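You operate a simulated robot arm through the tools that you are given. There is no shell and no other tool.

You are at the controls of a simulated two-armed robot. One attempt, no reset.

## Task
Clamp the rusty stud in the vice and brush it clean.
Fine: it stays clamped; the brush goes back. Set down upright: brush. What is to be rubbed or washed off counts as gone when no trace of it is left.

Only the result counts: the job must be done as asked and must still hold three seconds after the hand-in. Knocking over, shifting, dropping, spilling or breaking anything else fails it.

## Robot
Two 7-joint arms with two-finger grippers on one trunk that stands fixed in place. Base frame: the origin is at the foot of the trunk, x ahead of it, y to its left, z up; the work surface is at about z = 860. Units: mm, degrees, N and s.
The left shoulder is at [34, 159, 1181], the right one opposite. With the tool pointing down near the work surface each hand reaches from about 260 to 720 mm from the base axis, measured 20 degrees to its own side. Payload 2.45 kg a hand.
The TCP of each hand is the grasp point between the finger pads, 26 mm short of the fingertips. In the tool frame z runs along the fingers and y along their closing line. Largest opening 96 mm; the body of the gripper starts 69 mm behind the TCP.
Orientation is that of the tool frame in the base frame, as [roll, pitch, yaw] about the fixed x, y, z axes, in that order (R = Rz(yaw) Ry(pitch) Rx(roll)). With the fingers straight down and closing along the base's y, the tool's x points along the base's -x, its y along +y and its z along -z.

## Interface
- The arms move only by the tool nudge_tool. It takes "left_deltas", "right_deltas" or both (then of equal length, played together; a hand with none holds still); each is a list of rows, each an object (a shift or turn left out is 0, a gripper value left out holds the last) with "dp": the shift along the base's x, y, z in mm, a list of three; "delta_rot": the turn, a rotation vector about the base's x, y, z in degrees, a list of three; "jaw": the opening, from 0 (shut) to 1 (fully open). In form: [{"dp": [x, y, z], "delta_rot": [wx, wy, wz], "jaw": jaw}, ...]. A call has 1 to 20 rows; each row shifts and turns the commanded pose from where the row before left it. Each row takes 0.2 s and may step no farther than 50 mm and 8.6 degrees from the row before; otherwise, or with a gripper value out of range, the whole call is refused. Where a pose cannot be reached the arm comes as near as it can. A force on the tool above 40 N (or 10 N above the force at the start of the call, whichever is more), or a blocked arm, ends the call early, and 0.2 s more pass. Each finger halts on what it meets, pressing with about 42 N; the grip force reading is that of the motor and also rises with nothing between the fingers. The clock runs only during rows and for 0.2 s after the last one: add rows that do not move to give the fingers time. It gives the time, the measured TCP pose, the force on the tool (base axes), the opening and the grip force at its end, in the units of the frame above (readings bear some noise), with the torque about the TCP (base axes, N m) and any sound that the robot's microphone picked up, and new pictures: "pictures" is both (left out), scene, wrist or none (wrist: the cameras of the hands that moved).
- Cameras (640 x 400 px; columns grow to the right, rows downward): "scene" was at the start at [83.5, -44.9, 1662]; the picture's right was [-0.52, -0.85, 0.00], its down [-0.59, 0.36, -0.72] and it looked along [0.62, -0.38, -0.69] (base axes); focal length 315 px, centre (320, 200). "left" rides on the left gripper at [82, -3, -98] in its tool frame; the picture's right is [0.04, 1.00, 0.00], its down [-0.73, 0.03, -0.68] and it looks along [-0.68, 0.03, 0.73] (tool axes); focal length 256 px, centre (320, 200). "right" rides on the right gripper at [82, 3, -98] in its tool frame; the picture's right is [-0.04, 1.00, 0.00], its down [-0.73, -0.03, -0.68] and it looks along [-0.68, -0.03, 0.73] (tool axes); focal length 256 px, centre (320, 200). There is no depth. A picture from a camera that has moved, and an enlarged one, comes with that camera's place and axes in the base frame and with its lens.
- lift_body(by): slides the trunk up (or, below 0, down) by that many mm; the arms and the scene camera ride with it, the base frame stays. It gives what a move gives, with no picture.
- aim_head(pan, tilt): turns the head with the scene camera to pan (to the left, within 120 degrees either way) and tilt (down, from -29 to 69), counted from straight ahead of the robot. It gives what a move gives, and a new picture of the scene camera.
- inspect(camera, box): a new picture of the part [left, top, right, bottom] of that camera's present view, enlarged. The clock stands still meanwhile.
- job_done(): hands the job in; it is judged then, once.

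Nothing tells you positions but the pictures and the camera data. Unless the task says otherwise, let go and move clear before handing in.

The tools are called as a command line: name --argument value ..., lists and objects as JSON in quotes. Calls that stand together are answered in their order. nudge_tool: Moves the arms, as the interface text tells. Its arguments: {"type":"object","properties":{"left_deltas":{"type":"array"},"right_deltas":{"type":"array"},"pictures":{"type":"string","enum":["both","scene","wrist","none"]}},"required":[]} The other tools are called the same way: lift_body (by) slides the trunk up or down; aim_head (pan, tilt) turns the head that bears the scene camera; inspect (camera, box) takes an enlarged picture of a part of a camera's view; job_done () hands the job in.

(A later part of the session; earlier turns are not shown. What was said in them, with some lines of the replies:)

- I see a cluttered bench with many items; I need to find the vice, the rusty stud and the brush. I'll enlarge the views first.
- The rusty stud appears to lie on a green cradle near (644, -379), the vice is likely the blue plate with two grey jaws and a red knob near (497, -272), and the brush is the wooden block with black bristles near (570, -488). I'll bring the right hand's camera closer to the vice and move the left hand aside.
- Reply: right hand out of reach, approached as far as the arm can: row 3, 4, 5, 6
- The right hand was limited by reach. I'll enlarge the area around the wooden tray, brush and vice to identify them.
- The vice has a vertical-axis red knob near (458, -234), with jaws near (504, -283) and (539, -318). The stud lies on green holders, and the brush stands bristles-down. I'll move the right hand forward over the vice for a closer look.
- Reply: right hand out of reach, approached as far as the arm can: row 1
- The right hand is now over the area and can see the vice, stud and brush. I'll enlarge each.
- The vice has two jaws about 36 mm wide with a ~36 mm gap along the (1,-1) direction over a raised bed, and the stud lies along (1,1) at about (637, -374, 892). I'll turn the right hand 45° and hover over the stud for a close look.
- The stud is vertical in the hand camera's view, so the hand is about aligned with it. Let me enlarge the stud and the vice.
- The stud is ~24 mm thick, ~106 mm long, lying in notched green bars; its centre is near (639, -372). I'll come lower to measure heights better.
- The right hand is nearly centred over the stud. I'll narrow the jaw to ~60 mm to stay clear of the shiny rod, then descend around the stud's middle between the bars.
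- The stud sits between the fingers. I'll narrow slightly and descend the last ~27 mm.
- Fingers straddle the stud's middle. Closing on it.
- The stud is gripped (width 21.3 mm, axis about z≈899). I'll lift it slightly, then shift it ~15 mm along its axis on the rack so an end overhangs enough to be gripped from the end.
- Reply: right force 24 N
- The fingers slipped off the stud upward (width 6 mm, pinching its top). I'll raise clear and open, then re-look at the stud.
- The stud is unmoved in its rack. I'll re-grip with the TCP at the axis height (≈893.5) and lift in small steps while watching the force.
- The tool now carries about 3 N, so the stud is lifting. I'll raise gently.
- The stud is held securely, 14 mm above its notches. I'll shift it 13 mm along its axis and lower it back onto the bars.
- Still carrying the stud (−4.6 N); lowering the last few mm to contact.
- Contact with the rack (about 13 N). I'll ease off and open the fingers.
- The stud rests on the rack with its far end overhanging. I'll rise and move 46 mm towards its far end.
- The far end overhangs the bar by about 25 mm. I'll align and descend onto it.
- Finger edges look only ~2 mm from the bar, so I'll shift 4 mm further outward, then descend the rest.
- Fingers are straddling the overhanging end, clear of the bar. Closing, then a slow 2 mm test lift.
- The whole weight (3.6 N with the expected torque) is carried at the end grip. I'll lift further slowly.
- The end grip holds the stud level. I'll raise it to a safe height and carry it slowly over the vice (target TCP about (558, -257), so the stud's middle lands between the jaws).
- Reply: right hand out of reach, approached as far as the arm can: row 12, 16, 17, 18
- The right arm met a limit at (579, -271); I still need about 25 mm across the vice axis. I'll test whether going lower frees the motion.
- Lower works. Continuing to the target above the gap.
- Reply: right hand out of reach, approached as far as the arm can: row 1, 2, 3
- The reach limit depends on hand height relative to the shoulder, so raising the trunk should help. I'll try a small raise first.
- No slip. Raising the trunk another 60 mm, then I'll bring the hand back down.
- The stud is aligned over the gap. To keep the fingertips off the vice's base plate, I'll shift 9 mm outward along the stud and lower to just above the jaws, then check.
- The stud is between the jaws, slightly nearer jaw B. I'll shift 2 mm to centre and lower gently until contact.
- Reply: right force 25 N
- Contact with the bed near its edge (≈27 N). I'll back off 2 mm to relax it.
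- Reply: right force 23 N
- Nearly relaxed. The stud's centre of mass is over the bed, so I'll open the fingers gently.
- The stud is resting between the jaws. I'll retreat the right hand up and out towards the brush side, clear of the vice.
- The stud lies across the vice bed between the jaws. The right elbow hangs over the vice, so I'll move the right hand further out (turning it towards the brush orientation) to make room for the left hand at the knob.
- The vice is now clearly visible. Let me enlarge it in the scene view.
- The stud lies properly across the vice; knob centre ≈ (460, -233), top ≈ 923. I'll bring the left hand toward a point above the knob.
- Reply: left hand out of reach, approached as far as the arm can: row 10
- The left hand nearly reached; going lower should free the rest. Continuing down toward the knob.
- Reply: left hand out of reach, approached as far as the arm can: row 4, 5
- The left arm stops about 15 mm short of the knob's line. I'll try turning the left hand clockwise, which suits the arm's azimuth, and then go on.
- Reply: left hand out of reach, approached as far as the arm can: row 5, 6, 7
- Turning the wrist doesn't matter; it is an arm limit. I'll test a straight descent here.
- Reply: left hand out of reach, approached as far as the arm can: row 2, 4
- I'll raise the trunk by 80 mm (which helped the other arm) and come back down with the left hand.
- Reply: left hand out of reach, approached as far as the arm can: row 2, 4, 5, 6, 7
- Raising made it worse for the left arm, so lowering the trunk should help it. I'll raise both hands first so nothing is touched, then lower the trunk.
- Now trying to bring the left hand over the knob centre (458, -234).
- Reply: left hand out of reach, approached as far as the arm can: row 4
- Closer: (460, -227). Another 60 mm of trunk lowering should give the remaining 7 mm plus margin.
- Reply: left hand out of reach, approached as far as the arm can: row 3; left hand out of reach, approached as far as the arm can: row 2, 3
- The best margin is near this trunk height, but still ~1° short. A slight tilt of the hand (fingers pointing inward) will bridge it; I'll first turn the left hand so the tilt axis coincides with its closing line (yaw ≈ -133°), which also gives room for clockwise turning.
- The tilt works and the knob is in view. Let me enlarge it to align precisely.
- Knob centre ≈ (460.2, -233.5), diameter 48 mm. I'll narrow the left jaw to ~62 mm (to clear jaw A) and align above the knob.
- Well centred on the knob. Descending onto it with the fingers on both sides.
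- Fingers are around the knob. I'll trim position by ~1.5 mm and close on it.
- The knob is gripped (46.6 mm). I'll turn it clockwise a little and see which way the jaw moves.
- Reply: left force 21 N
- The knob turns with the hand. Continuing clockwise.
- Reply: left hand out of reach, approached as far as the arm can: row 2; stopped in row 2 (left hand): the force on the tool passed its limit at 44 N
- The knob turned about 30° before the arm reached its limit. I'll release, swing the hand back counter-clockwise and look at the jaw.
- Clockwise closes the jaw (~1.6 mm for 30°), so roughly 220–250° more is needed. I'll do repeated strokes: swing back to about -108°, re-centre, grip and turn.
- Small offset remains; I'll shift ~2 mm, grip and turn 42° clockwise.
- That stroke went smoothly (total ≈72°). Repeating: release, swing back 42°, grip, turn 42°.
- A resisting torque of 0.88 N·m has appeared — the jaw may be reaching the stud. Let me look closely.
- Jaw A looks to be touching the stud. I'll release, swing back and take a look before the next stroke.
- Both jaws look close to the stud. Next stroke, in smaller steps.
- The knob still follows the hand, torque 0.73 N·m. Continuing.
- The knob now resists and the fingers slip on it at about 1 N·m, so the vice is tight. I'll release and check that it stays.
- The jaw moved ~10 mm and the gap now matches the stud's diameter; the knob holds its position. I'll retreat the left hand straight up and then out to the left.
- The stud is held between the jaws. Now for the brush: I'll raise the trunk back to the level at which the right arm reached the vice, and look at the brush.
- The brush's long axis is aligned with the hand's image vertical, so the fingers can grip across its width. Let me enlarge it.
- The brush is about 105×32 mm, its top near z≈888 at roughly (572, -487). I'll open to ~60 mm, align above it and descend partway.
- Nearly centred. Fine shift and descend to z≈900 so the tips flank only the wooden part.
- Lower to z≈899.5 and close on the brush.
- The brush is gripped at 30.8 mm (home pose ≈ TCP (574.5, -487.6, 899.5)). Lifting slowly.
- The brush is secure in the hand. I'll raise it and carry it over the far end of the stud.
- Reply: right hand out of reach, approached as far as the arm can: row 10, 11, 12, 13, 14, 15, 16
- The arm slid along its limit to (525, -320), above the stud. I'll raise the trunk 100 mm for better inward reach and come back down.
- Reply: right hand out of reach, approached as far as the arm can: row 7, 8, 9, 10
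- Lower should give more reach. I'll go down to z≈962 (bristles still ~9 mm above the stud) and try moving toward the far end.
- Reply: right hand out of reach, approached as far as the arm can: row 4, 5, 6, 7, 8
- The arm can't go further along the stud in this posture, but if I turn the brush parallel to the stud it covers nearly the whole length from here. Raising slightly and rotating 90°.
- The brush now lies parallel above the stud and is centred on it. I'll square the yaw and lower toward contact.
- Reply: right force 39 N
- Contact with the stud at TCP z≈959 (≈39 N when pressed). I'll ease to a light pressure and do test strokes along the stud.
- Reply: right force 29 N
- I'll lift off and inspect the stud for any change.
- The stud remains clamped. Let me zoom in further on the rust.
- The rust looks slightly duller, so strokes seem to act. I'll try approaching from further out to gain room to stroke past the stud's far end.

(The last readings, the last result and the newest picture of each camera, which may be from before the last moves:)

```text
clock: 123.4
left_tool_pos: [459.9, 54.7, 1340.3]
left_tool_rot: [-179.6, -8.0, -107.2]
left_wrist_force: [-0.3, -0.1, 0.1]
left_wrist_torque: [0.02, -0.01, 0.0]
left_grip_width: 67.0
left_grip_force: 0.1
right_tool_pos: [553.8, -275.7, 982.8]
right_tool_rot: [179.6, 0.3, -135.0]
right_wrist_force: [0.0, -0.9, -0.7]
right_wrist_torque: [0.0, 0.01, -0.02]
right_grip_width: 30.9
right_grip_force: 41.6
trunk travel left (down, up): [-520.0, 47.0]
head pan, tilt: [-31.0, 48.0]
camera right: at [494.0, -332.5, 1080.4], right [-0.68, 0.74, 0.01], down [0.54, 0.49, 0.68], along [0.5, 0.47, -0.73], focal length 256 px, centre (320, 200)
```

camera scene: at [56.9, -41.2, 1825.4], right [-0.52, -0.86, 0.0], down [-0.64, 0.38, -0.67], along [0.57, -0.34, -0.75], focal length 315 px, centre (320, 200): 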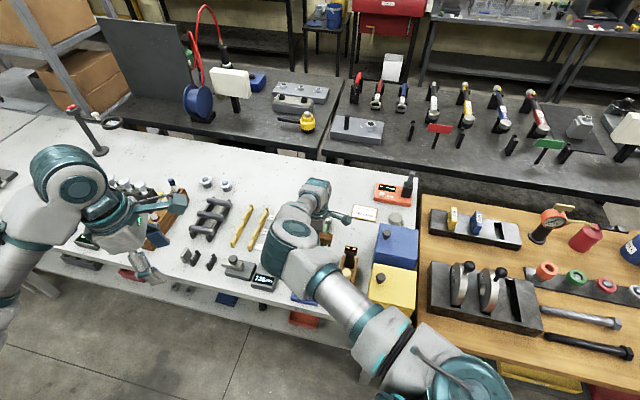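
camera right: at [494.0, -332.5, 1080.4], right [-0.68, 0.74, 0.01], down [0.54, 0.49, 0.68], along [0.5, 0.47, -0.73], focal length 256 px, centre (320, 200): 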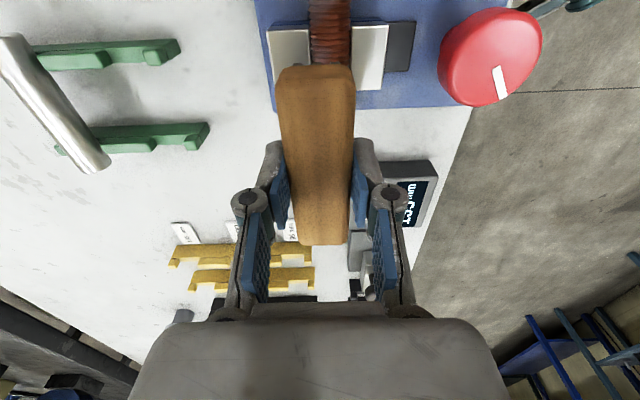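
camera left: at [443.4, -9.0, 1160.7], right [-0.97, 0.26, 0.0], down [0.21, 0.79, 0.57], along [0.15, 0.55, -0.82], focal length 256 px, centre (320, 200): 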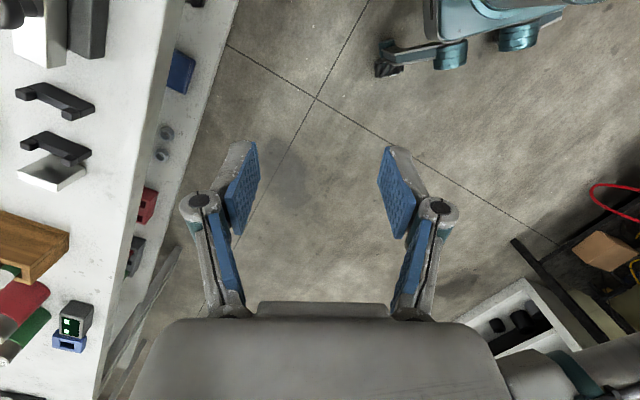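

That path worked: the hand is now over the far half. I'll centre on the stud (−7.6 mm across) and lower to light contact.

nudge_tool --right_deltas '[{"dp": [-5.4, 5.4, 0]}, {"dp": [0, 0, -8]}, {"dp": [0, 0, -8]}, {"dp": [0, 0, -4]}, {"dp": [0, 0, -1.5]}, {"dp": [0, 0, 0]}]' --pictures "none"

nudge_tool --right_deltas '[{"dp": [0, 0, -1]}, {"dp": [0, 0, 0]}]' --pictures "wrist"

```text
clock: 124.8
left_tool_pos: [461.4, 54.0, 1342.4]
left_tool_rot: [-179.7, -8.1, -107.2]
left_wrist_force: [-0.1, -0.3, -0.1]
left_wrist_torque: [0.0, 0.0, 0.01]
left_grip_width: 67.1
left_grip_force: 0.0
right_tool_pos: [550.0, -270.1, 959.5]
right_tool_rot: [179.5, 0.3, -135.0]
right_wrist_force: [-0.4, -0.3, -0.5]
right_wrist_torque: [0.01, 0.01, 0.0]
right_grip_width: 30.9
right_grip_force: 41.8
trunk travel left (down, up): [-520.0, 47.0]
head pan, tilt: [-31.0, 48.0]
```

```text
clock: 125.4
left_tool_pos: [460.8, 54.3, 1341.7]
left_tool_rot: [-179.8, -8.0, -107.2]
left_wrist_force: [-0.6, -0.3, -0.1]
left_wrist_torque: [0.0, 0.02, 0.01]
left_grip_width: 67.3
left_grip_force: 0.1
right_tool_pos: [549.6, -270.8, 958.3]
right_tool_rot: [179.6, 0.3, -135.0]
right_wrist_force: [-0.6, 0.1, -0.7]
right_wrist_torque: [0.0, 0.01, 0.0]
right_grip_width: 30.9
right_grip_force: 42.5
trunk travel left (down, up): [-520.0, 47.0]
head pan, tilt: [-31.0, 48.0]
camera right: at [489.5, -327.3, 1056.7], right [-0.68, 0.74, 0.01], down [0.54, 0.49, 0.68], along [0.5, 0.47, -0.73], focal length 256 px, centre (320, 200)
```

right: 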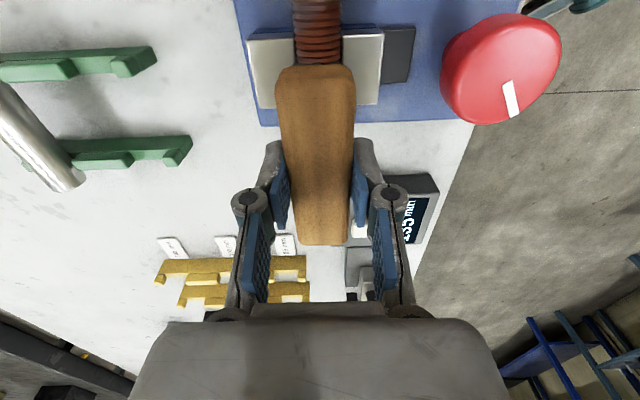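

No contact yet; lowering by 1 mm steps.

nudge_tool --right_deltas '[{"dp": [0, 0, -1]}, {"dp": [0, 0, -1]}, {"dp": [0, 0, 0]}]' --pictures "none"

nudge_tool --right_deltas '[{"dp": [0, 0, -1]}, {"dp": [0, 0, 0]}]' --pictures "none"

```text
clock: 126.2
left_tool_pos: [460.1, 54.0, 1341.9]
left_tool_rot: [-179.7, -8.1, -107.2]
left_wrist_force: [0.3, 0.0, -0.7]
left_wrist_torque: [0.02, 0.02, 0.02]
left_grip_width: 67.2
left_grip_force: 0.1
right_tool_pos: [548.6, -270.7, 956.6]
right_tool_rot: [179.6, 0.2, -134.9]
right_wrist_force: [-0.3, -0.3, -1.0]
right_wrist_torque: [-0.01, 0.0, 0.01]
right_grip_width: 31.1
right_grip_force: 42.1
trunk travel left (down, up): [-520.0, 47.0]
head pan, tilt: [-31.0, 48.0]
```

```text
clock: 126.8
left_tool_pos: [461.3, 54.9, 1341.6]
left_tool_rot: [-179.6, -8.1, -107.2]
left_wrist_force: [0.5, -0.2, -0.3]
left_wrist_torque: [0.0, 0.01, -0.01]
left_grip_width: 67.3
left_grip_force: 0.0
right_tool_pos: [549.7, -270.0, 955.7]
right_tool_rot: [179.7, 0.3, -134.9]
right_wrist_force: [-0.3, 0.4, -0.7]
right_wrist_torque: [-0.02, 0.0, -0.01]
right_grip_width: 30.7
right_grip_force: 41.8
trunk travel left (down, up): [-520.0, 47.0]
head pan, tilt: [-31.0, 48.0]
```

nudge_tool --right_deltas '[{"dp": [0, 0, -1]}, {"dp": [0, 0, -1]}, {"dp": [0, 0, 0]}]' --pictures "none"

nudge_tool --right_deltas '[{"dp": [0, 0, -1]}, {"dp": [0, 0, 0]}]' --pictures "none"

```text
clock: 127.6
left_tool_pos: [459.9, 53.9, 1342.1]
left_tool_rot: [-179.5, -8.1, -107.3]
left_wrist_force: [0.8, -0.6, -0.5]
left_wrist_torque: [0.0, -0.01, 0.03]
left_grip_width: 66.9
left_grip_force: 0.0
right_tool_pos: [549.9, -270.2, 956.4]
right_tool_rot: [179.7, 0.4, -135.0]
right_wrist_force: [0.6, -0.3, 5.8]
right_wrist_torque: [-0.07, 0.01, 0.01]
right_grip_width: 30.9
right_grip_force: 42.2
trunk travel left (down, up): [-520.0, 47.0]
head pan, tilt: [-31.0, 48.0]
```

```text
clock: 128.2
left_tool_pos: [459.6, 57.1, 1343.1]
left_tool_rot: [-179.7, -8.1, -107.2]
left_wrist_force: [0.7, -0.6, -0.3]
left_wrist_torque: [0.01, 0.03, -0.01]
left_grip_width: 67.4
left_grip_force: 0.1
right_tool_pos: [549.4, -269.6, 955.4]
right_tool_rot: [179.9, 0.4, -135.0]
right_wrist_force: [2.8, 0.2, 13.7]
right_wrist_torque: [-0.16, 0.04, 0.06]
right_grip_width: 30.8
right_grip_force: 41.3
trunk travel left (down, up): [-520.0, 47.0]
head pan, tilt: [-31.0, 48.0]
```

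Good contact at ~14 N. Stroking along the stud, two full back-and-forth passes.

nudge_tool --right_deltas '[{"dp": [-6.5, -6.5, 0]}, {"dp": [-6.5, -6.5, 0]}, {"dp": [-6.5, -6.5, 0]}, {"dp": [-6.5, -6.5, 0]}, {"dp": [-6.5, -6.5, 0]}, {"dp": [6.5, 6.5, 0]}, {"dp": [6.5, 6.5, 0]}, {"dp": [6.5, 6.5, 0]}, {"dp": [6.5, 6.5, 0]}, {"dp": [6.5, 6.5, 0]}]' --pictures "wrist"

```text
clock: 130.4
left_tool_pos: [458.6, 56.7, 1342.4]
left_tool_rot: [-179.5, -8.0, -107.2]
left_wrist_force: [-0.4, -0.7, 0.1]
left_wrist_torque: [0.01, -0.03, 0.0]
left_grip_width: 67.3
left_grip_force: 0.1
right_tool_pos: [546.8, -271.7, 953.4]
right_tool_rot: [179.8, 0.3, -135.1]
right_wrist_force: [-5.4, -6.5, 27.9]
right_wrist_torque: [-0.69, 0.66, -0.02]
right_grip_width: 30.8
right_grip_force: 42.5
trunk travel left (down, up): [-520.0, 47.0]
head pan, tilt: [-31.0, 48.0]
camera right: at [486.7, -327.5, 1050.8], right [-0.68, 0.74, 0.0], down [0.54, 0.49, 0.68], along [0.5, 0.47, -0.73], focal length 256 px, centre (320, 200)
```

right: 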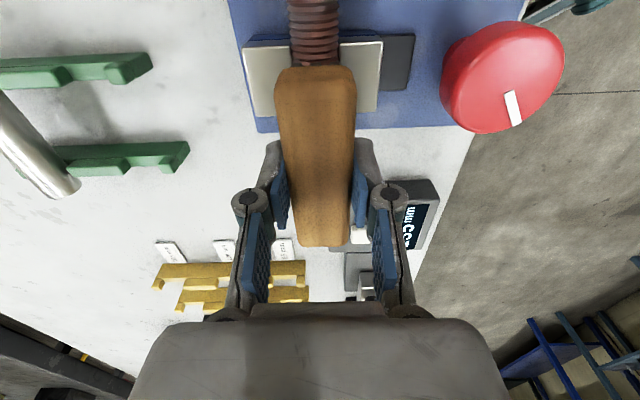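

Force rose to ~28 N; I'll ease 1 mm and continue brushing.

nudge_tool --right_deltas '[{"dp": [-6.5, -6.5, 1]}, {"dp": [-6.5, -6.5, 0]}, {"dp": [-6.5, -6.5, 0]}, {"dp": [-6.5, -6.5, 0]}, {"dp": [-6.5, -6.5, 0]}, {"dp": [6.5, 6.5, 0]}, {"dp": [6.5, 6.5, 0]}, {"dp": [6.5, 6.5, 0]}, {"dp": [6.5, 6.5, 0]}, {"dp": [6.5, 6.5, 0]}, {"dp": [-6.5, -6.5, 0]}, {"dp": [-6.5, -6.5, 0]}, {"dp": [-6.5, -6.5, 0]}, {"dp": [-6.5, -6.5, 0]}, {"dp": [-6.5, -6.5, 0]}, {"dp": [6.5, 6.5, 0]}, {"dp": [6.5, 6.5, 0]}, {"dp": [6.5, 6.5, 0]}, {"dp": [6.5, 6.5, 0]}, {"dp": [6.5, 6.5, 0]}]' --pictures "wrist"

inspect --camera "right" --box '[230, 0, 430, 150]'

```text
clock: 134.6
left_tool_pos: [460.8, 54.8, 1342.4]
left_tool_rot: [-179.7, -8.1, -107.2]
left_wrist_force: [0.7, -0.3, -0.6]
left_wrist_torque: [0.0, -0.02, -0.05]
left_grip_width: 67.1
left_grip_force: 0.1
right_tool_pos: [549.5, -270.6, 954.6]
right_tool_rot: [179.6, 0.3, -135.0]
right_wrist_force: [-0.4, -0.4, -0.8]
right_wrist_torque: [0.01, 0.04, 0.02]
right_grip_width: 30.6
right_grip_force: 41.9
trunk travel left (down, up): [-520.0, 47.0]
head pan, tilt: [-31.0, 48.0]
camera right: at [489.5, -326.2, 1053.3], right [-0.68, 0.74, 0.01], down [0.54, 0.49, 0.68], along [0.5, 0.47, -0.73], focal length 256 px, centre (320, 200)
```

right: 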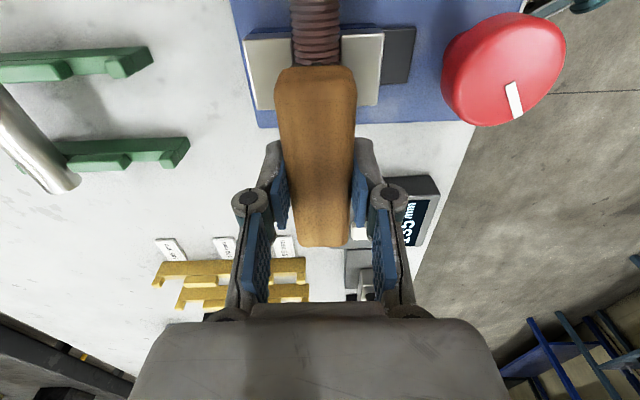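

```text
2.67 times, centred on (330, 75) of right
camera zoom: at [489.5, -326.2, 1053.3], right [-0.68, 0.74, 0.01], down [0.54, 0.49, 0.68], along [0.5, 0.47, -0.73], focal length 683 px, centre (293, 533)
```

zoom: 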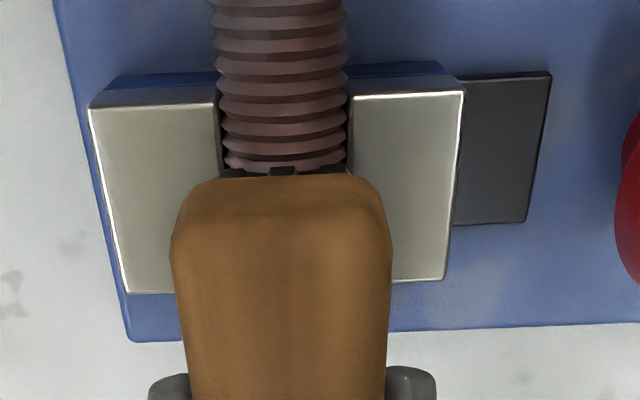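

The rust is fading — the stud is turning dull grey. The brush lost contact, so I'll lower 1.5 mm and keep brushing.

nudge_tool --right_deltas '[{"dp": [-6.5, -6.5, -1.5]}, {"dp": [-6.5, -6.5, 0]}, {"dp": [-6.5, -6.5, 0]}, {"dp": [-6.5, -6.5, 0]}, {"dp": [-6.5, -6.5, 0]}, {"dp": [6.5, 6.5, 0]}, {"dp": [6.5, 6.5, 0]}, {"dp": [6.5, 6.5, 0]}, {"dp": [6.5, 6.5, 0]}, {"dp": [6.5, 6.5, 0]}, {"dp": [-6.5, -6.5, 0]}, {"dp": [-6.5, -6.5, 0]}, {"dp": [-6.5, -6.5, 0]}, {"dp": [-6.5, -6.5, 0]}, {"dp": [-6.5, -6.5, 0]}, {"dp": [6.5, 6.5, 0]}, {"dp": [6.5, 6.5, 0]}, {"dp": [6.5, 6.5, 0]}, {"dp": [6.5, 6.5, 0]}, {"dp": [6.5, 6.5, 0]}]' --pictures "wrist"

inspect --camera "right" --box '[230, 0, 430, 150]'

```text
clock: 138.8
left_tool_pos: [458.9, 54.7, 1341.9]
left_tool_rot: [-179.6, -8.1, -107.2]
left_wrist_force: [-0.2, -1.0, 0.0]
left_wrist_torque: [0.03, -0.03, 0.03]
left_grip_width: 67.1
left_grip_force: 0.1
right_tool_pos: [548.6, -270.8, 953.4]
right_tool_rot: [179.6, 0.3, -135.1]
right_wrist_force: [-2.0, -4.6, 11.3]
right_wrist_torque: [-0.31, 0.29, 0.07]
right_grip_width: 30.6
right_grip_force: 42.0
trunk travel left (down, up): [-520.0, 47.0]
head pan, tilt: [-31.0, 48.0]
camera right: at [488.3, -327.4, 1050.8], right [-0.68, 0.74, 0.01], down [0.54, 0.49, 0.68], along [0.5, 0.47, -0.73], focal length 256 px, centre (320, 200)
```

right: 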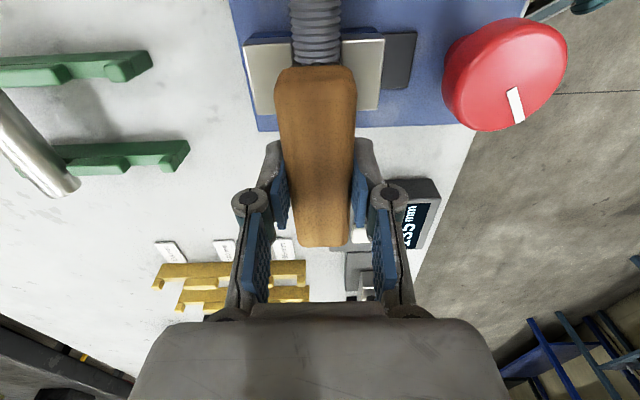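

```text
2.67 times, centred on (330, 75) of right
camera zoom: at [488.3, -327.4, 1050.8], right [-0.68, 0.74, 0.01], down [0.54, 0.49, 0.68], along [0.5, 0.47, -0.73], focal length 683 px, centre (293, 533)
```

zoom: 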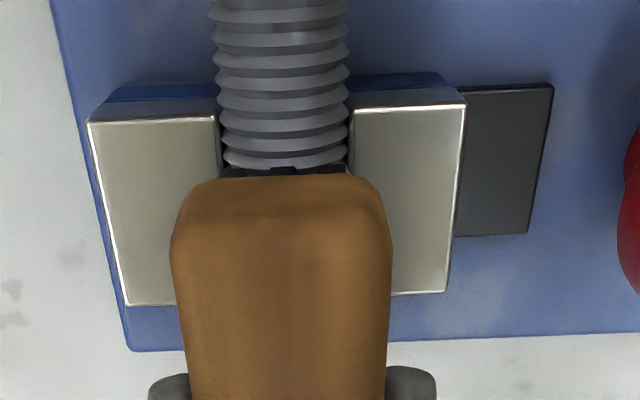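

The stud now shows clean grey steel. A couple more passes to be sure, then I'll lift off and inspect the whole stud.

nudge_tool --right_deltas '[{"dp": [-6.5, -6.5, -0.5]}, {"dp": [-6.5, -6.5, 0]}, {"dp": [-6.5, -6.5, 0]}, {"dp": [-6.5, -6.5, 0]}, {"dp": [-6.5, -6.5, 0]}, {"dp": [6.5, 6.5, 0]}, {"dp": [6.5, 6.5, 0]}, {"dp": [6.5, 6.5, 0]}, {"dp": [6.5, 6.5, 0]}, {"dp": [6.5, 6.5, 0]}, {"dp": [-6.5, -6.5, 0]}, {"dp": [-6.5, -6.5, 0]}, {"dp": [-6.5, -6.5, 0]}, {"dp": [-6.5, -6.5, 0]}, {"dp": [-6.5, -6.5, 0]}, {"dp": [6.5, 6.5, 0]}, {"dp": [6.5, 6.5, 0]}, {"dp": [6.5, 6.5, 0]}, {"dp": [6.5, 6.5, 0]}, {"dp": [6.5, 6.5, 0]}]' --pictures "none"

nudge_tool --right_deltas '[{"dp": [0, 0, 5]}, {"dp": [0, 0, 10]}, {"dp": [0, 0, 10]}, {"dp": [8, -8, 5]}, {"dp": [12, -12, 0]}, {"dp": [12, -12, 0]}, {"dp": [12, -12, 0]}, {"dp": [12, -12, 0]}, {"dp": [0, 0, 0]}]' --pictures "wrist"

inspect --camera "right" --box '[340, 0, 580, 180]'

```text
clock: 143.0
left_tool_pos: [457.9, 54.0, 1343.1]
left_tool_rot: [-179.6, -8.2, -107.2]
left_wrist_force: [0.1, 0.4, 0.0]
left_wrist_torque: [-0.01, -0.02, 0.01]
left_grip_width: 67.0
left_grip_force: 0.1
right_tool_pos: [546.0, -271.5, 952.3]
right_tool_rot: [179.7, 0.3, -135.2]
right_wrist_force: [-5.8, -6.2, 22.7]
right_wrist_torque: [-0.64, 0.61, 0.01]
right_grip_width: 30.2
right_grip_force: 41.7
trunk travel left (down, up): [-520.0, 47.0]
head pan, tilt: [-31.0, 48.0]
```

```text
clock: 145.0
left_tool_pos: [461.0, 53.4, 1342.4]
left_tool_rot: [-179.6, -8.1, -107.3]
left_wrist_force: [-0.2, -0.8, 0.5]
left_wrist_torque: [0.01, -0.02, 0.04]
left_grip_width: 67.3
left_grip_force: 0.0
right_tool_pos: [605.1, -328.9, 981.8]
right_tool_rot: [179.5, 0.3, -135.1]
right_wrist_force: [0.6, -0.2, -0.7]
right_wrist_torque: [0.03, 0.0, -0.02]
right_grip_width: 30.7
right_grip_force: 41.9
trunk travel left (down, up): [-520.0, 47.0]
head pan, tilt: [-31.0, 48.0]
camera right: at [545.1, -384.5, 1078.5], right [-0.68, 0.74, 0.01], down [0.54, 0.49, 0.68], along [0.5, 0.47, -0.73], focal length 256 px, centre (320, 200)
```

right: 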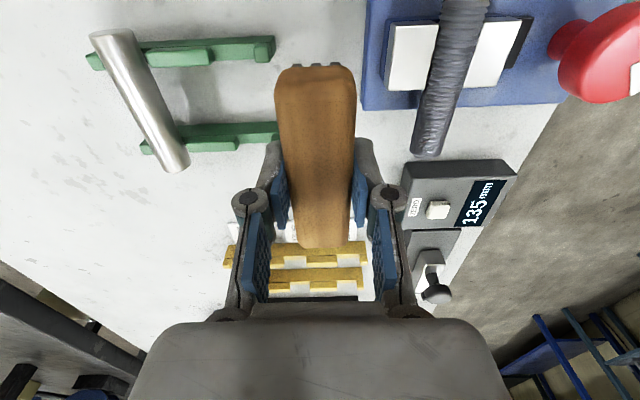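

```text
2.22 times, centred on (460, 90) of right
camera zoom: at [545.1, -384.5, 1078.5], right [-0.68, 0.74, 0.01], down [0.54, 0.49, 0.68], along [0.5, 0.47, -0.73], focal length 569 px, centre (9, 444)
```

zoom: 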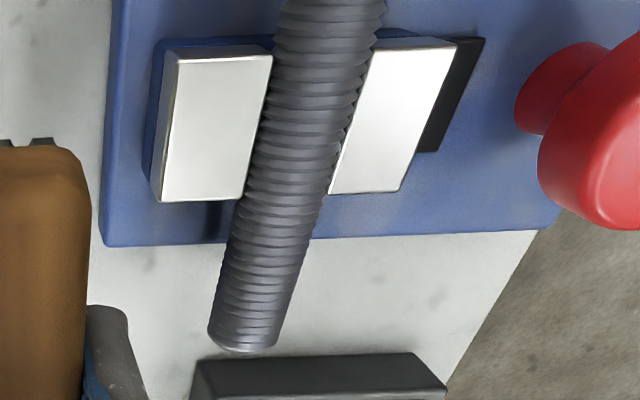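

The stud is clean steel grey along its visible length and remains clamped. Now I'll carry the brush back: raise, turn it back 90° and move above its home spot.

nudge_tool --right_deltas '[{"dp": [0, 0, 10]}, {"dp": [0, 0, 15]}, {"dp": [-1, -6, 5], "delta_rot": [0, 0, -4]}, {"dp": [-2.5, -12, 0], "delta_rot": [0, 0, -7.5]}, {"dp": [-2.6, -13, 0], "delta_rot": [0, 0, -7.5]}, {"dp": [-2.6, -13, 0], "delta_rot": [0, 0, -7.5]}, {"dp": [-2.6, -13, 0], "delta_rot": [0, 0, -7.5]}, {"dp": [-2.6, -13, 0], "delta_rot": [0, 0, -7.5]}, {"dp": [-2.6, -13, 0], "delta_rot": [0, 0, -7.5]}, {"dp": [-2.6, -13, 0], "delta_rot": [0, 0, -7.5]}, {"dp": [-2.6, -13, 0], "delta_rot": [0, 0, -7.5]}, {"dp": [-2.6, -13, 0], "delta_rot": [0, 0, -7.5]}, {"dp": [-2.6, -13, 0], "delta_rot": [0, 0, -7.5]}, {"dp": [-2.6, -13, 0], "delta_rot": [0, 0, -7.5]}, {"dp": [-2, -10, 0], "delta_rot": [0, 0, -4]}, {"dp": [0, 0, 0]}]' --pictures "both"

```text
clock: 148.4
left_tool_pos: [460.4, 52.2, 1342.4]
left_tool_rot: [-179.8, -8.0, -107.3]
left_wrist_force: [0.0, 1.0, -0.3]
left_wrist_torque: [0.0, 0.0, 0.0]
left_grip_width: 67.2
left_grip_force: 0.0
right_tool_pos: [576.6, -477.4, 1012.8]
right_tool_rot: [179.8, 0.3, 138.3]
right_wrist_force: [0.4, 0.6, -0.4]
right_wrist_torque: [0.0, 0.01, 0.01]
right_grip_width: 30.7
right_grip_force: 41.9
right hand out of reach, approached as far as the arm can: row 15
trunk travel left (down, up): [-520.0, 47.0]
head pan, tilt: [-31.0, 48.0]
camera scene: at [57.1, -42.0, 1825.4], right [-0.52, -0.86, 0.0], down [-0.64, 0.38, -0.67], along [0.57, -0.34, -0.75], focal length 315 px, centre (320, 200)
camera right: at [517.3, -420.6, 1110.6], right [0.69, 0.72, 0.01], down [0.52, -0.51, 0.68], along [0.49, -0.47, -0.73], focal length 256 px, centre (320, 200)
```

scene: 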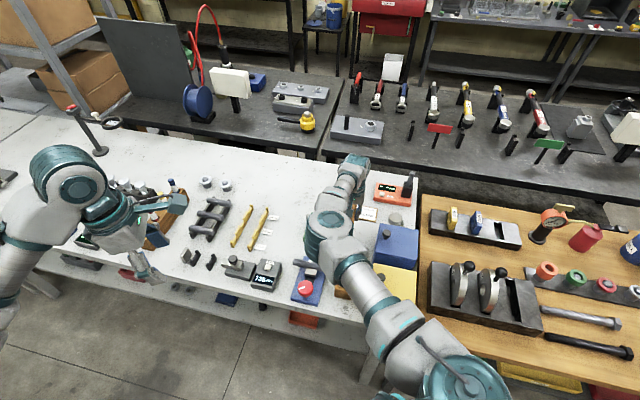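
right: 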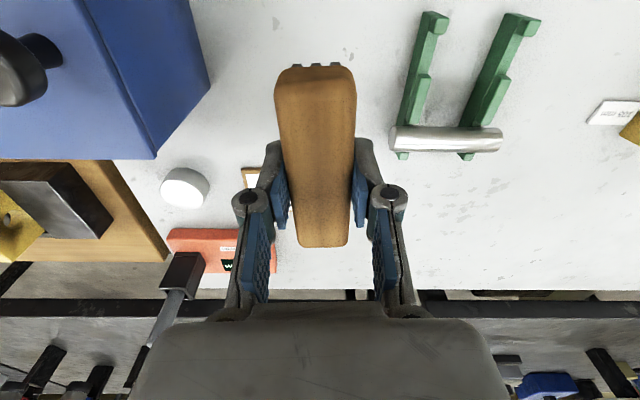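

The last bit of turn is limited at this trunk height; I'll lower the trunk back by 100 mm (as when the brush was picked up), raising the hand first.

nudge_tool --right_deltas '[{"dp": [0, 0, 15]}, {"dp": [0, 0, 20]}, {"dp": [0, 0, 15]}, {"dp": [0, 0, 0]}]' --pictures "none"

lift_body --by -100

nudge_tool --right_deltas '[{"dp": [-1, -5, 0], "delta_rot": [0, 0, -1.7]}, {"dp": [-1, -5, 0], "delta_rot": [0, 0, -1.7]}, {"dp": [0, 0, 0]}]' --pictures "both"

```text
clock: 149.4
left_tool_pos: [461.4, 53.4, 1342.8]
left_tool_rot: [-179.7, -8.0, -107.1]
left_wrist_force: [-0.2, -0.5, 0.0]
left_wrist_torque: [-0.02, -0.01, 0.02]
left_grip_width: 66.9
left_grip_force: 0.1
right_tool_pos: [576.7, -477.3, 1063.5]
right_tool_rot: [179.7, 0.4, 138.6]
right_wrist_force: [-0.4, -0.4, -1.3]
right_wrist_torque: [-0.01, 0.01, 0.02]
right_grip_width: 30.3
right_grip_force: 42.1
trunk travel left (down, up): [-520.0, 47.0]
head pan, tilt: [-31.0, 48.0]
```

```text
clock: 150.8
left_tool_pos: [460.3, 54.3, 1243.2]
left_tool_rot: [-179.6, -8.0, -107.2]
left_wrist_force: [-0.5, 1.5, 0.0]
left_wrist_torque: [-0.01, 0.01, -0.01]
left_grip_width: 67.4
left_grip_force: 0.1
right_tool_pos: [575.9, -476.8, 962.0]
right_tool_rot: [179.7, 0.3, 138.5]
right_wrist_force: [0.4, -0.3, -0.1]
right_wrist_torque: [0.03, 0.01, 0.01]
right_grip_width: 30.4
right_grip_force: 41.8
trunk travel left (down, up): [-420.0, 147.0]
head pan, tilt: [-31.0, 48.0]
```

```text
clock: 151.6
left_tool_pos: [459.8, 52.0, 1243.3]
left_tool_rot: [-179.8, -8.0, -107.2]
left_wrist_force: [-0.5, 0.0, -0.2]
left_wrist_torque: [-0.03, 0.01, 0.02]
left_grip_width: 66.9
left_grip_force: 0.0
right_tool_pos: [573.1, -487.3, 961.2]
right_tool_rot: [179.7, 0.3, 134.9]
right_wrist_force: [0.2, -1.0, -0.1]
right_wrist_torque: [-0.01, 0.02, -0.03]
right_grip_width: 30.5
right_grip_force: 41.9
trunk travel left (down, up): [-420.0, 147.0]
head pan, tilt: [-31.0, 48.0]
camera scene: at [64.0, -42.0, 1725.5], right [-0.52, -0.86, 0.0], down [-0.64, 0.38, -0.67], along [0.57, -0.34, -0.75], focal length 315 px, centre (320, 200)
camera right: at [517.3, -427.8, 1059.2], right [0.73, 0.68, 0.01], down [0.49, -0.54, 0.68], along [0.47, -0.5, -0.73], focal length 256 px, centre (320, 200)
```

scene: 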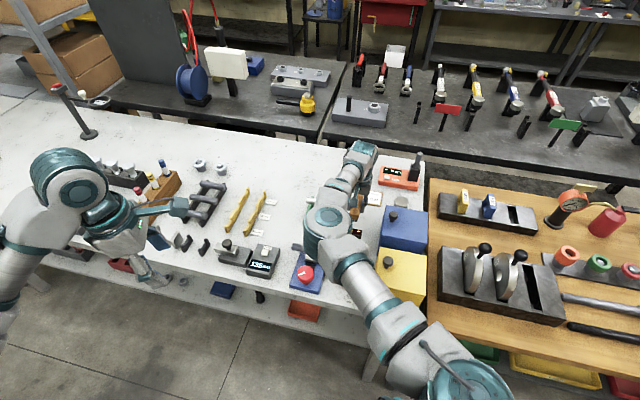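
right: 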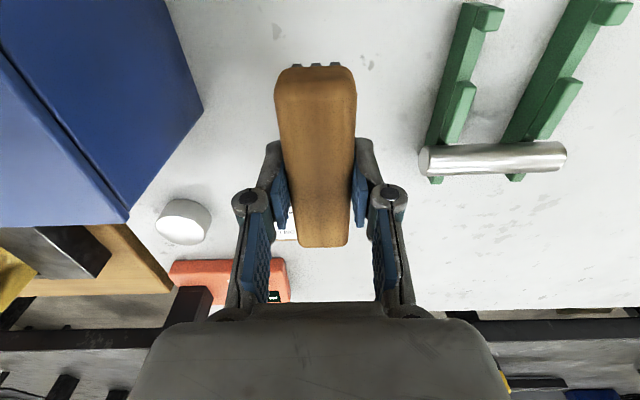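

The background matches the pickup view to within a pixel, so the brush is above its home. Lowering.

nudge_tool --right_deltas '[{"dp": [0.3, -0.3, -12]}, {"dp": [0, 0, -14]}, {"dp": [0, 0, -14]}, {"dp": [0, 0, -10]}, {"dp": [0, 0, -7]}, {"dp": [0, 0, 0]}]' --pictures "none"

nudge_tool --right_deltas '[{"dp": [0, 0, -2]}, {"dp": [0, 0, -2]}, {"dp": [0, 0, 0]}]' --pictures "wrist"

```text
clock: 153.0
left_tool_pos: [460.7, 53.2, 1243.2]
left_tool_rot: [-179.7, -8.0, -107.2]
left_wrist_force: [0.7, -0.5, 0.1]
left_wrist_torque: [0.0, -0.04, 0.0]
left_grip_width: 66.9
left_grip_force: 0.1
right_tool_pos: [572.7, -486.6, 903.2]
right_tool_rot: [179.8, 0.3, 135.2]
right_wrist_force: [0.7, 0.6, -0.8]
right_wrist_torque: [0.0, 0.02, 0.01]
right_grip_width: 30.4
right_grip_force: 41.8
trunk travel left (down, up): [-420.0, 147.0]
head pan, tilt: [-31.0, 48.0]
```

```text
clock: 153.8
left_tool_pos: [460.1, 53.6, 1241.3]
left_tool_rot: [-179.8, -8.0, -107.2]
left_wrist_force: [0.6, 0.5, -0.8]
left_wrist_torque: [0.01, 0.02, 0.01]
left_grip_width: 67.3
left_grip_force: 0.1
right_tool_pos: [573.1, -487.3, 900.0]
right_tool_rot: [179.7, 0.5, 135.1]
right_wrist_force: [-1.2, 0.1, -1.2]
right_wrist_torque: [0.0, -0.01, -0.01]
right_grip_width: 30.5
right_grip_force: 42.3
trunk travel left (down, up): [-420.0, 147.0]
head pan, tilt: [-31.0, 48.0]
camera right: at [516.6, -427.1, 998.2], right [0.73, 0.68, 0.01], down [0.49, -0.54, 0.68], along [0.47, -0.5, -0.73], focal length 256 px, centre (320, 200)
```

right: 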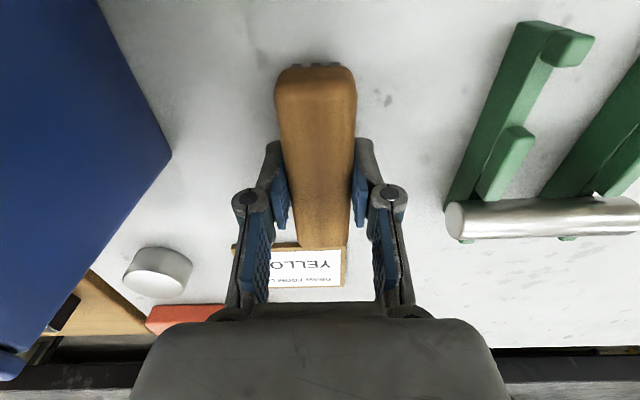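

Background again matches the pickup view. Continuing down in 1 mm steps until the bristles touch.

nudge_tool --right_deltas '[{"dp": [0, 0, -1]}, {"dp": [0, 0, -1]}, {"dp": [0, 0, -1]}, {"dp": [0, 0, 0]}]' --pictures "none"

nudge_tool --right_deltas '[{"dp": [0, 0, -1]}, {"dp": [0, 0, 0]}]' --pictures "none"

nudge_tool --right_deltas '[{"dp": [0, 0, -1]}, {"dp": [0, 0, 0]}]' --pictures "none"

```text
clock: 154.8
left_tool_pos: [461.5, 53.4, 1241.1]
left_tool_rot: [-179.7, -8.0, -107.2]
left_wrist_force: [0.3, 0.8, 0.4]
left_wrist_torque: [0.02, 0.0, 0.04]
left_grip_width: 67.3
left_grip_force: 0.0
right_tool_pos: [573.0, -488.2, 898.5]
right_tool_rot: [179.7, 0.3, 135.1]
right_wrist_force: [-0.5, -0.1, 0.2]
right_wrist_torque: [-0.02, 0.01, 0.02]
right_grip_width: 30.6
right_grip_force: 42.0
trunk travel left (down, up): [-420.0, 147.0]
head pan, tilt: [-31.0, 48.0]
```

```text
clock: 155.4
left_tool_pos: [461.6, 53.6, 1242.5]
left_tool_rot: [-179.6, -8.1, -107.2]
left_wrist_force: [-0.8, 0.0, -0.2]
left_wrist_torque: [0.01, 0.0, 0.04]
left_grip_width: 67.0
left_grip_force: 0.0
right_tool_pos: [572.3, -486.8, 896.8]
right_tool_rot: [179.7, 0.3, 135.1]
right_wrist_force: [0.6, -0.2, -0.6]
right_wrist_torque: [0.0, 0.01, -0.01]
right_grip_width: 30.6
right_grip_force: 42.2
trunk travel left (down, up): [-420.0, 147.0]
head pan, tilt: [-31.0, 48.0]
```

```text
clock: 156.0
left_tool_pos: [460.2, 54.0, 1242.1]
left_tool_rot: [-179.7, -8.0, -107.3]
left_wrist_force: [-0.1, -0.6, -0.2]
left_wrist_torque: [-0.02, 0.01, 0.01]
left_grip_width: 67.5
left_grip_force: 0.0
right_tool_pos: [573.2, -487.6, 895.0]
right_tool_rot: [179.6, 0.3, 135.1]
right_wrist_force: [0.4, -0.6, 0.2]
right_wrist_torque: [-0.02, -0.01, 0.02]
right_grip_width: 30.4
right_grip_force: 41.9
trunk travel left (down, up): [-420.0, 147.0]
head pan, tilt: [-31.0, 48.0]
```

nudge_tool --right_deltas '[{"dp": [0, 0, -1]}, {"dp": [0, 0, 0]}]' --pictures "none"

nudge_tool --right_deltas '[{"dp": [0, 0, -1]}, {"dp": [0, 0, 0]}]' --pictures "none"

nudge_tool --right_deltas '[{"dp": [0, 0, -1]}, {"dp": [0, 0, 0]}]' --pictures "wrist"

```text
clock: 156.6
left_tool_pos: [460.4, 53.9, 1242.4]
left_tool_rot: [-179.6, -7.9, -107.2]
left_wrist_force: [0.2, -0.2, 0.1]
left_wrist_torque: [-0.03, -0.03, 0.01]
left_grip_width: 67.1
left_grip_force: 0.1
right_tool_pos: [573.3, -487.7, 895.4]
right_tool_rot: [179.7, 0.4, 135.1]
right_wrist_force: [1.3, -0.8, 4.8]
right_wrist_torque: [-0.29, -0.22, 0.02]
right_grip_width: 30.4
right_grip_force: 41.5
trunk travel left (down, up): [-420.0, 147.0]
head pan, tilt: [-31.0, 48.0]
```

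```text
clock: 157.2
left_tool_pos: [459.7, 54.6, 1242.0]
left_tool_rot: [-179.6, -8.2, -107.2]
left_wrist_force: [0.7, -0.3, -0.7]
left_wrist_torque: [0.0, -0.01, -0.01]
left_grip_width: 67.2
left_grip_force: 0.0
right_tool_pos: [571.7, -486.9, 895.1]
right_tool_rot: [179.7, 0.5, 135.1]
right_wrist_force: [2.1, -0.9, 11.7]
right_wrist_torque: [-0.55, -0.45, 0.04]
right_grip_width: 30.6
right_grip_force: 41.9
trunk travel left (down, up): [-420.0, 147.0]
head pan, tilt: [-31.0, 48.0]
```

```text
clock: 157.8
left_tool_pos: [459.2, 53.4, 1242.1]
left_tool_rot: [-179.7, -8.1, -107.1]
left_wrist_force: [0.1, -0.1, -0.7]
left_wrist_torque: [-0.01, 0.01, 0.0]
left_grip_width: 67.4
left_grip_force: 0.1
right_tool_pos: [573.3, -486.5, 894.7]
right_tool_rot: [179.5, 0.5, 135.1]
right_wrist_force: [3.4, -3.6, 17.4]
right_wrist_torque: [-0.79, -0.6, -0.05]
right_grip_width: 30.6
right_grip_force: 41.4
trunk travel left (down, up): [-420.0, 147.0]
head pan, tilt: [-31.0, 48.0]
camera right: at [516.5, -426.6, 992.7], right [0.73, 0.68, 0.01], down [0.49, -0.54, 0.69], along [0.47, -0.5, -0.73], focal length 256 px, centre (320, 200)
```

right: 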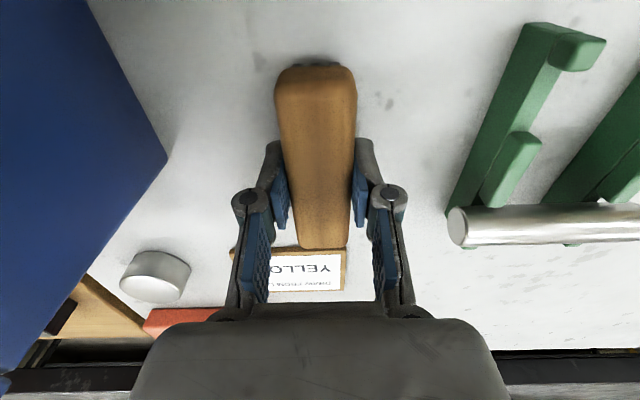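

Bristles touch (the far end first, a slight tilt). I'll ease off to a light touch and open the fingers gently.

nudge_tool --right_deltas '[{"dp": [0, 0, 1]}, {"dp": [0, 0, 1]}, {"dp": [0, 0, 0]}]' --pictures "none"

nudge_tool --right_deltas '[{"jaw": 0.36}, {"jaw": 0.42}, {"jaw": 0.52}, {"jaw": 0.6}, {"dp": [0, 0, 0]}]' --pictures "wrist"

inspect --camera "right" --box '[200, 20, 440, 270]'

```text
clock: 158.6
left_tool_pos: [459.4, 54.6, 1242.2]
left_tool_rot: [-179.6, -8.2, -107.2]
left_wrist_force: [0.3, -0.1, 0.7]
left_wrist_torque: [0.0, 0.0, 0.01]
left_grip_width: 67.4
left_grip_force: 0.1
right_tool_pos: [573.0, -486.0, 893.9]
right_tool_rot: [179.7, 0.5, 135.1]
right_wrist_force: [0.9, -1.0, 15.7]
right_wrist_torque: [-0.6, -0.55, 0.0]
right_grip_width: 30.5
right_grip_force: 42.4
trunk travel left (down, up): [-420.0, 147.0]
head pan, tilt: [-31.0, 48.0]
```

```text
clock: 159.8
left_tool_pos: [460.3, 52.5, 1241.5]
left_tool_rot: [-179.7, -8.0, -107.2]
left_wrist_force: [0.3, -0.3, -0.1]
left_wrist_torque: [0.02, 0.0, -0.03]
left_grip_width: 67.0
left_grip_force: 0.1
right_tool_pos: [572.8, -487.7, 893.6]
right_tool_rot: [179.6, 0.2, 135.0]
right_wrist_force: [0.8, 0.5, 0.7]
right_wrist_torque: [-0.01, 0.0, -0.01]
right_grip_width: 57.5
right_grip_force: 0.1
trunk travel left (down, up): [-420.0, 147.0]
head pan, tilt: [-31.0, 48.0]
camera right: at [517.4, -428.1, 991.8], right [0.73, 0.68, 0.01], down [0.49, -0.54, 0.68], along [0.47, -0.5, -0.73], focal length 256 px, centre (320, 200)
```

right: 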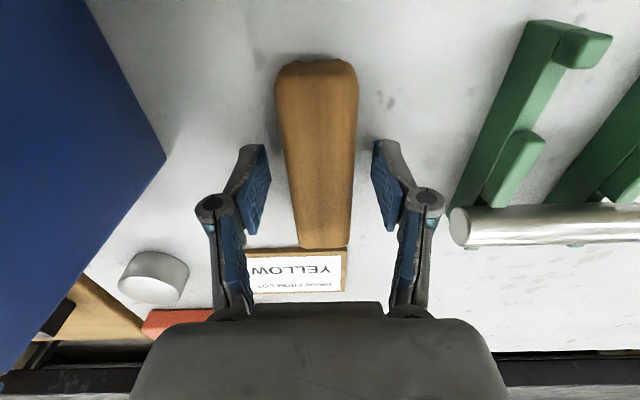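

```text
1.60 times, centred on (320, 145) of right
camera zoom: at [517.4, -428.1, 991.8], right [0.73, 0.68, 0.01], down [0.49, -0.54, 0.68], along [0.47, -0.5, -0.73], focal length 410 px, centre (320, 288)
```

zoom: 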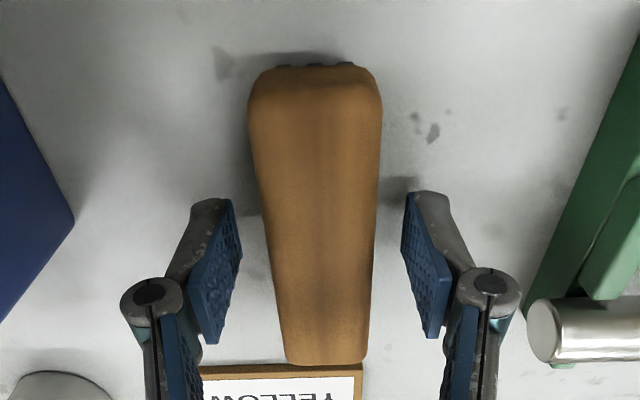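

The brush is released at its home position. I'll raise the hand straight up and check.

nudge_tool --right_deltas '[{"dp": [0, 0, 8]}, {"dp": [0, 0, 15]}, {"dp": [0, 0, 25]}, {"dp": [0, 0, 30]}, {"dp": [0, 0, 30]}, {"dp": [0, 0, 30]}, {"dp": [0, -15, 20]}, {"dp": [0, -20, 10]}, {"dp": [0, -30, 0]}, {"dp": [0, -30, 0]}, {"dp": [0, -30, 0]}, {"dp": [0, 0, 0]}]' --pictures "both"

inspect --camera "right" --box '[300, 0, 640, 180]'

inspect --camera "scene" --box '[260, 170, 460, 310]'

```text
clock: 162.4
left_tool_pos: [460.9, 54.9, 1242.5]
left_tool_rot: [-179.5, -8.1, -107.2]
left_wrist_force: [0.4, -0.1, -0.5]
left_wrist_torque: [-0.01, 0.0, -0.02]
left_grip_width: 67.0
left_grip_force: 0.1
right_tool_pos: [573.5, -560.6, 1064.1]
right_tool_rot: [179.8, 0.4, 135.1]
right_wrist_force: [-0.5, 0.9, -0.2]
right_wrist_torque: [-0.03, -0.01, 0.0]
right_grip_width: 57.4
right_grip_force: 0.0
right hand out of reach, approached as far as the arm can: row 10, 11
trunk travel left (down, up): [-420.0, 147.0]
head pan, tilt: [-31.0, 48.0]
camera scene: at [63.9, -39.5, 1725.6], right [-0.52, -0.86, 0.0], down [-0.64, 0.38, -0.67], along [0.57, -0.34, -0.75], focal length 315 px, centre (320, 200)
camera right: at [518.3, -501.5, 1161.7], right [0.73, 0.68, 0.01], down [0.49, -0.54, 0.68], along [0.47, -0.5, -0.73], focal length 256 px, centre (320, 200)
```

scene: 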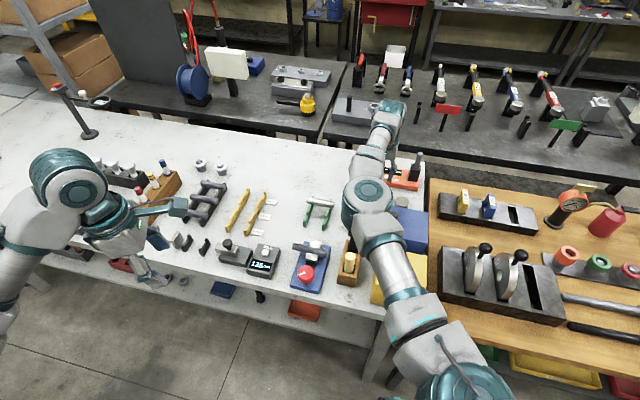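
right: 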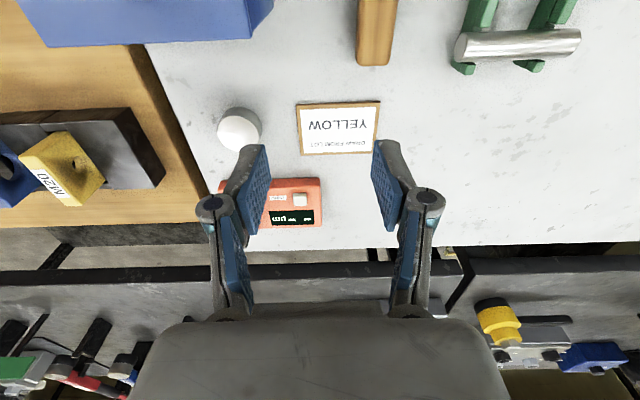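

```text
1.88 times, centred on (470, 90) of right
camera zoom: at [518.3, -501.5, 1161.7], right [0.73, 0.68, 0.01], down [0.49, -0.54, 0.68], along [0.47, -0.5, -0.73], focal length 482 px, centre (38, 407)
```

zoom: 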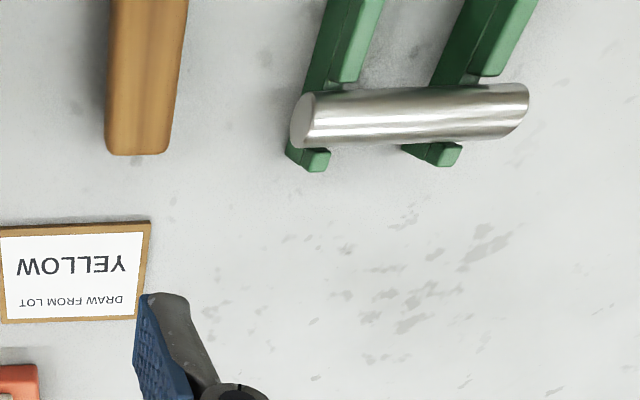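

```text
2.86 times, centred on (360, 240) of scene
camera zoom: at [63.9, -39.5, 1725.6], right [-0.52, -0.86, 0.0], down [-0.64, 0.38, -0.67], along [0.57, -0.34, -0.75], focal length 899 px, centre (206, 86)
```

zoom: 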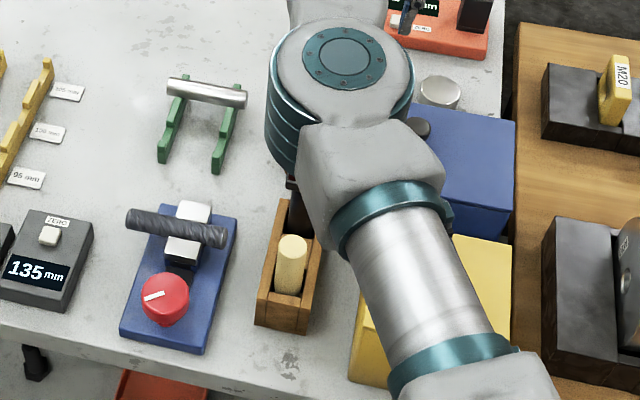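

The brush is back in place and the stud is grey. Let me zoom in on the stud for any remaining trace.

inspect --camera "scene" --box '[290, 230, 350, 275]'

aim_head --pan -25 --tilt 50

```text
8.89 times, centred on (320, 252) of scene
camera zoom: at [63.9, -39.5, 1725.6], right [-0.52, -0.86, 0.0], down [-0.64, 0.38, -0.67], along [0.57, -0.34, -0.75], focal length 2798 px, centre (320, -267)
```

zoom: 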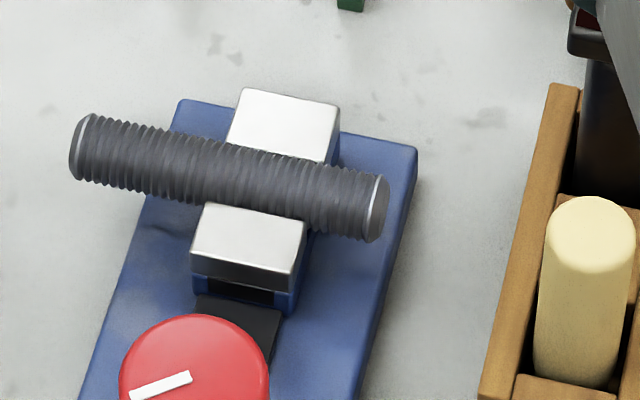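

```text
clock: 163.0
left_tool_pos: [461.0, 52.5, 1242.4]
left_tool_rot: [-179.8, -8.0, -107.2]
left_wrist_force: [-0.2, 0.5, 0.0]
left_wrist_torque: [0.0, 0.03, 0.01]
left_grip_width: 67.1
left_grip_force: 0.1
right_tool_pos: [574.7, -563.2, 1063.1]
right_tool_rot: [179.8, 0.2, 135.0]
right_wrist_force: [0.0, 0.8, 0.9]
right_wrist_torque: [0.01, 0.04, 0.0]
right_grip_width: 57.7
right_grip_force: 0.2
trunk travel left (down, up): [-420.0, 147.0]
head pan, tilt: [-25.0, 50.0]
camera scene: at [66.2, -35.8, 1722.8], right [-0.42, -0.91, 0.0], down [-0.7, 0.33, -0.64], along [0.58, -0.27, -0.77], focal length 315 px, centre (320, 200)
```

scene: 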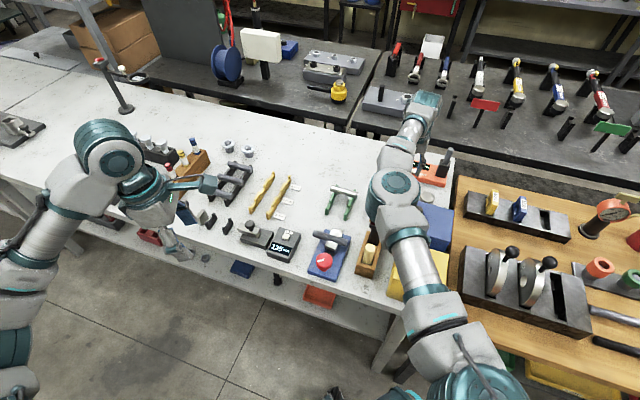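

The stud is uniformly clean steel and firmly between the jaws. One last look at the brush itself.

nudge_tool --right_deltas '[{"dp": [-10, 10, 20]}, {"dp": [-10, 15, 20]}, {"dp": [-10, 15, 20]}, {"dp": [0, 0, 0]}]' --pictures "wrist"

inspect --camera "right" --box '[200, 0, 520, 200]'

```text
clock: 164.0
left_tool_pos: [461.3, 53.3, 1242.0]
left_tool_rot: [-179.7, -8.0, -107.3]
left_wrist_force: [-0.1, -0.2, -0.1]
left_wrist_torque: [-0.02, -0.02, -0.04]
left_grip_width: 67.2
left_grip_force: 0.0
right_tool_pos: [545.0, -522.3, 1122.5]
right_tool_rot: [179.7, 0.3, 135.1]
right_wrist_force: [-0.3, 0.4, -0.9]
right_wrist_torque: [-0.01, 0.02, 0.01]
right_grip_width: 57.7
right_grip_force: 0.2
trunk travel left (down, up): [-420.0, 147.0]
head pan, tilt: [-25.0, 50.0]
camera right: at [488.2, -463.2, 1220.7], right [0.73, 0.68, 0.01], down [0.49, -0.54, 0.68], along [0.47, -0.5, -0.73], focal length 256 px, centre (320, 200)
```

right: 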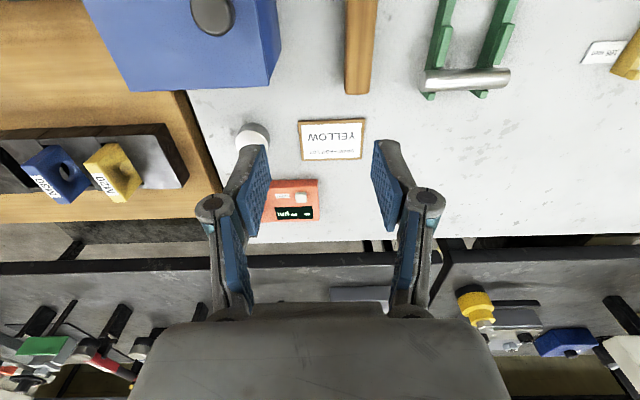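

```text
2.00 times, centred on (360, 100) of right
camera zoom: at [488.2, -463.2, 1220.7], right [0.73, 0.68, 0.01], down [0.49, -0.54, 0.68], along [0.47, -0.5, -0.73], focal length 512 px, centre (240, 400)
```

zoom: 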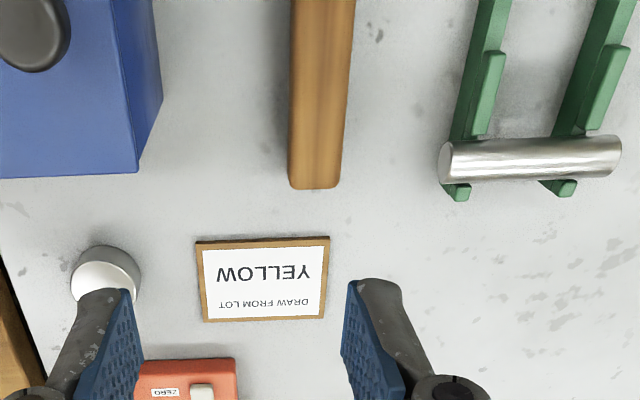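

The stud sits clamped in the vice and looks clean grey along its whole visible length. The brush stands upright, bristles down, back in its home spot, and both hands are empty and clear. Handing in.

job_done

```text
The job is handed in.
```

I clamped the stud in the vice, brushed it to clean grey steel, and put the brush back. The job is handed in. I have no verdict on it yet.

- **Stud:** it lies across the vice between the jaws. I turned the knob until it resisted and the fingers slipped on it at about 1 N·m. The stud did not shift during brushing, which pressed on it with up to about 28 N. I saw no rust on any exposed surface in the close-ups. The underside and the faces against the jaws can't be seen.
- **Brush:** it stands upright, bristles down, within about 2 mm of where I picked it up. One end touched down slightly first, but it stood flat once I let go.
- **Slip on the rack:** my first lift of the stud slipped. The fingers slid off the top and pressed down on it while it lay in its green rack. The rack looked unmoved afterwards, and I saw nothing else shifted or knocked over.

Both hands were empty and clear of the work when I handed it in.
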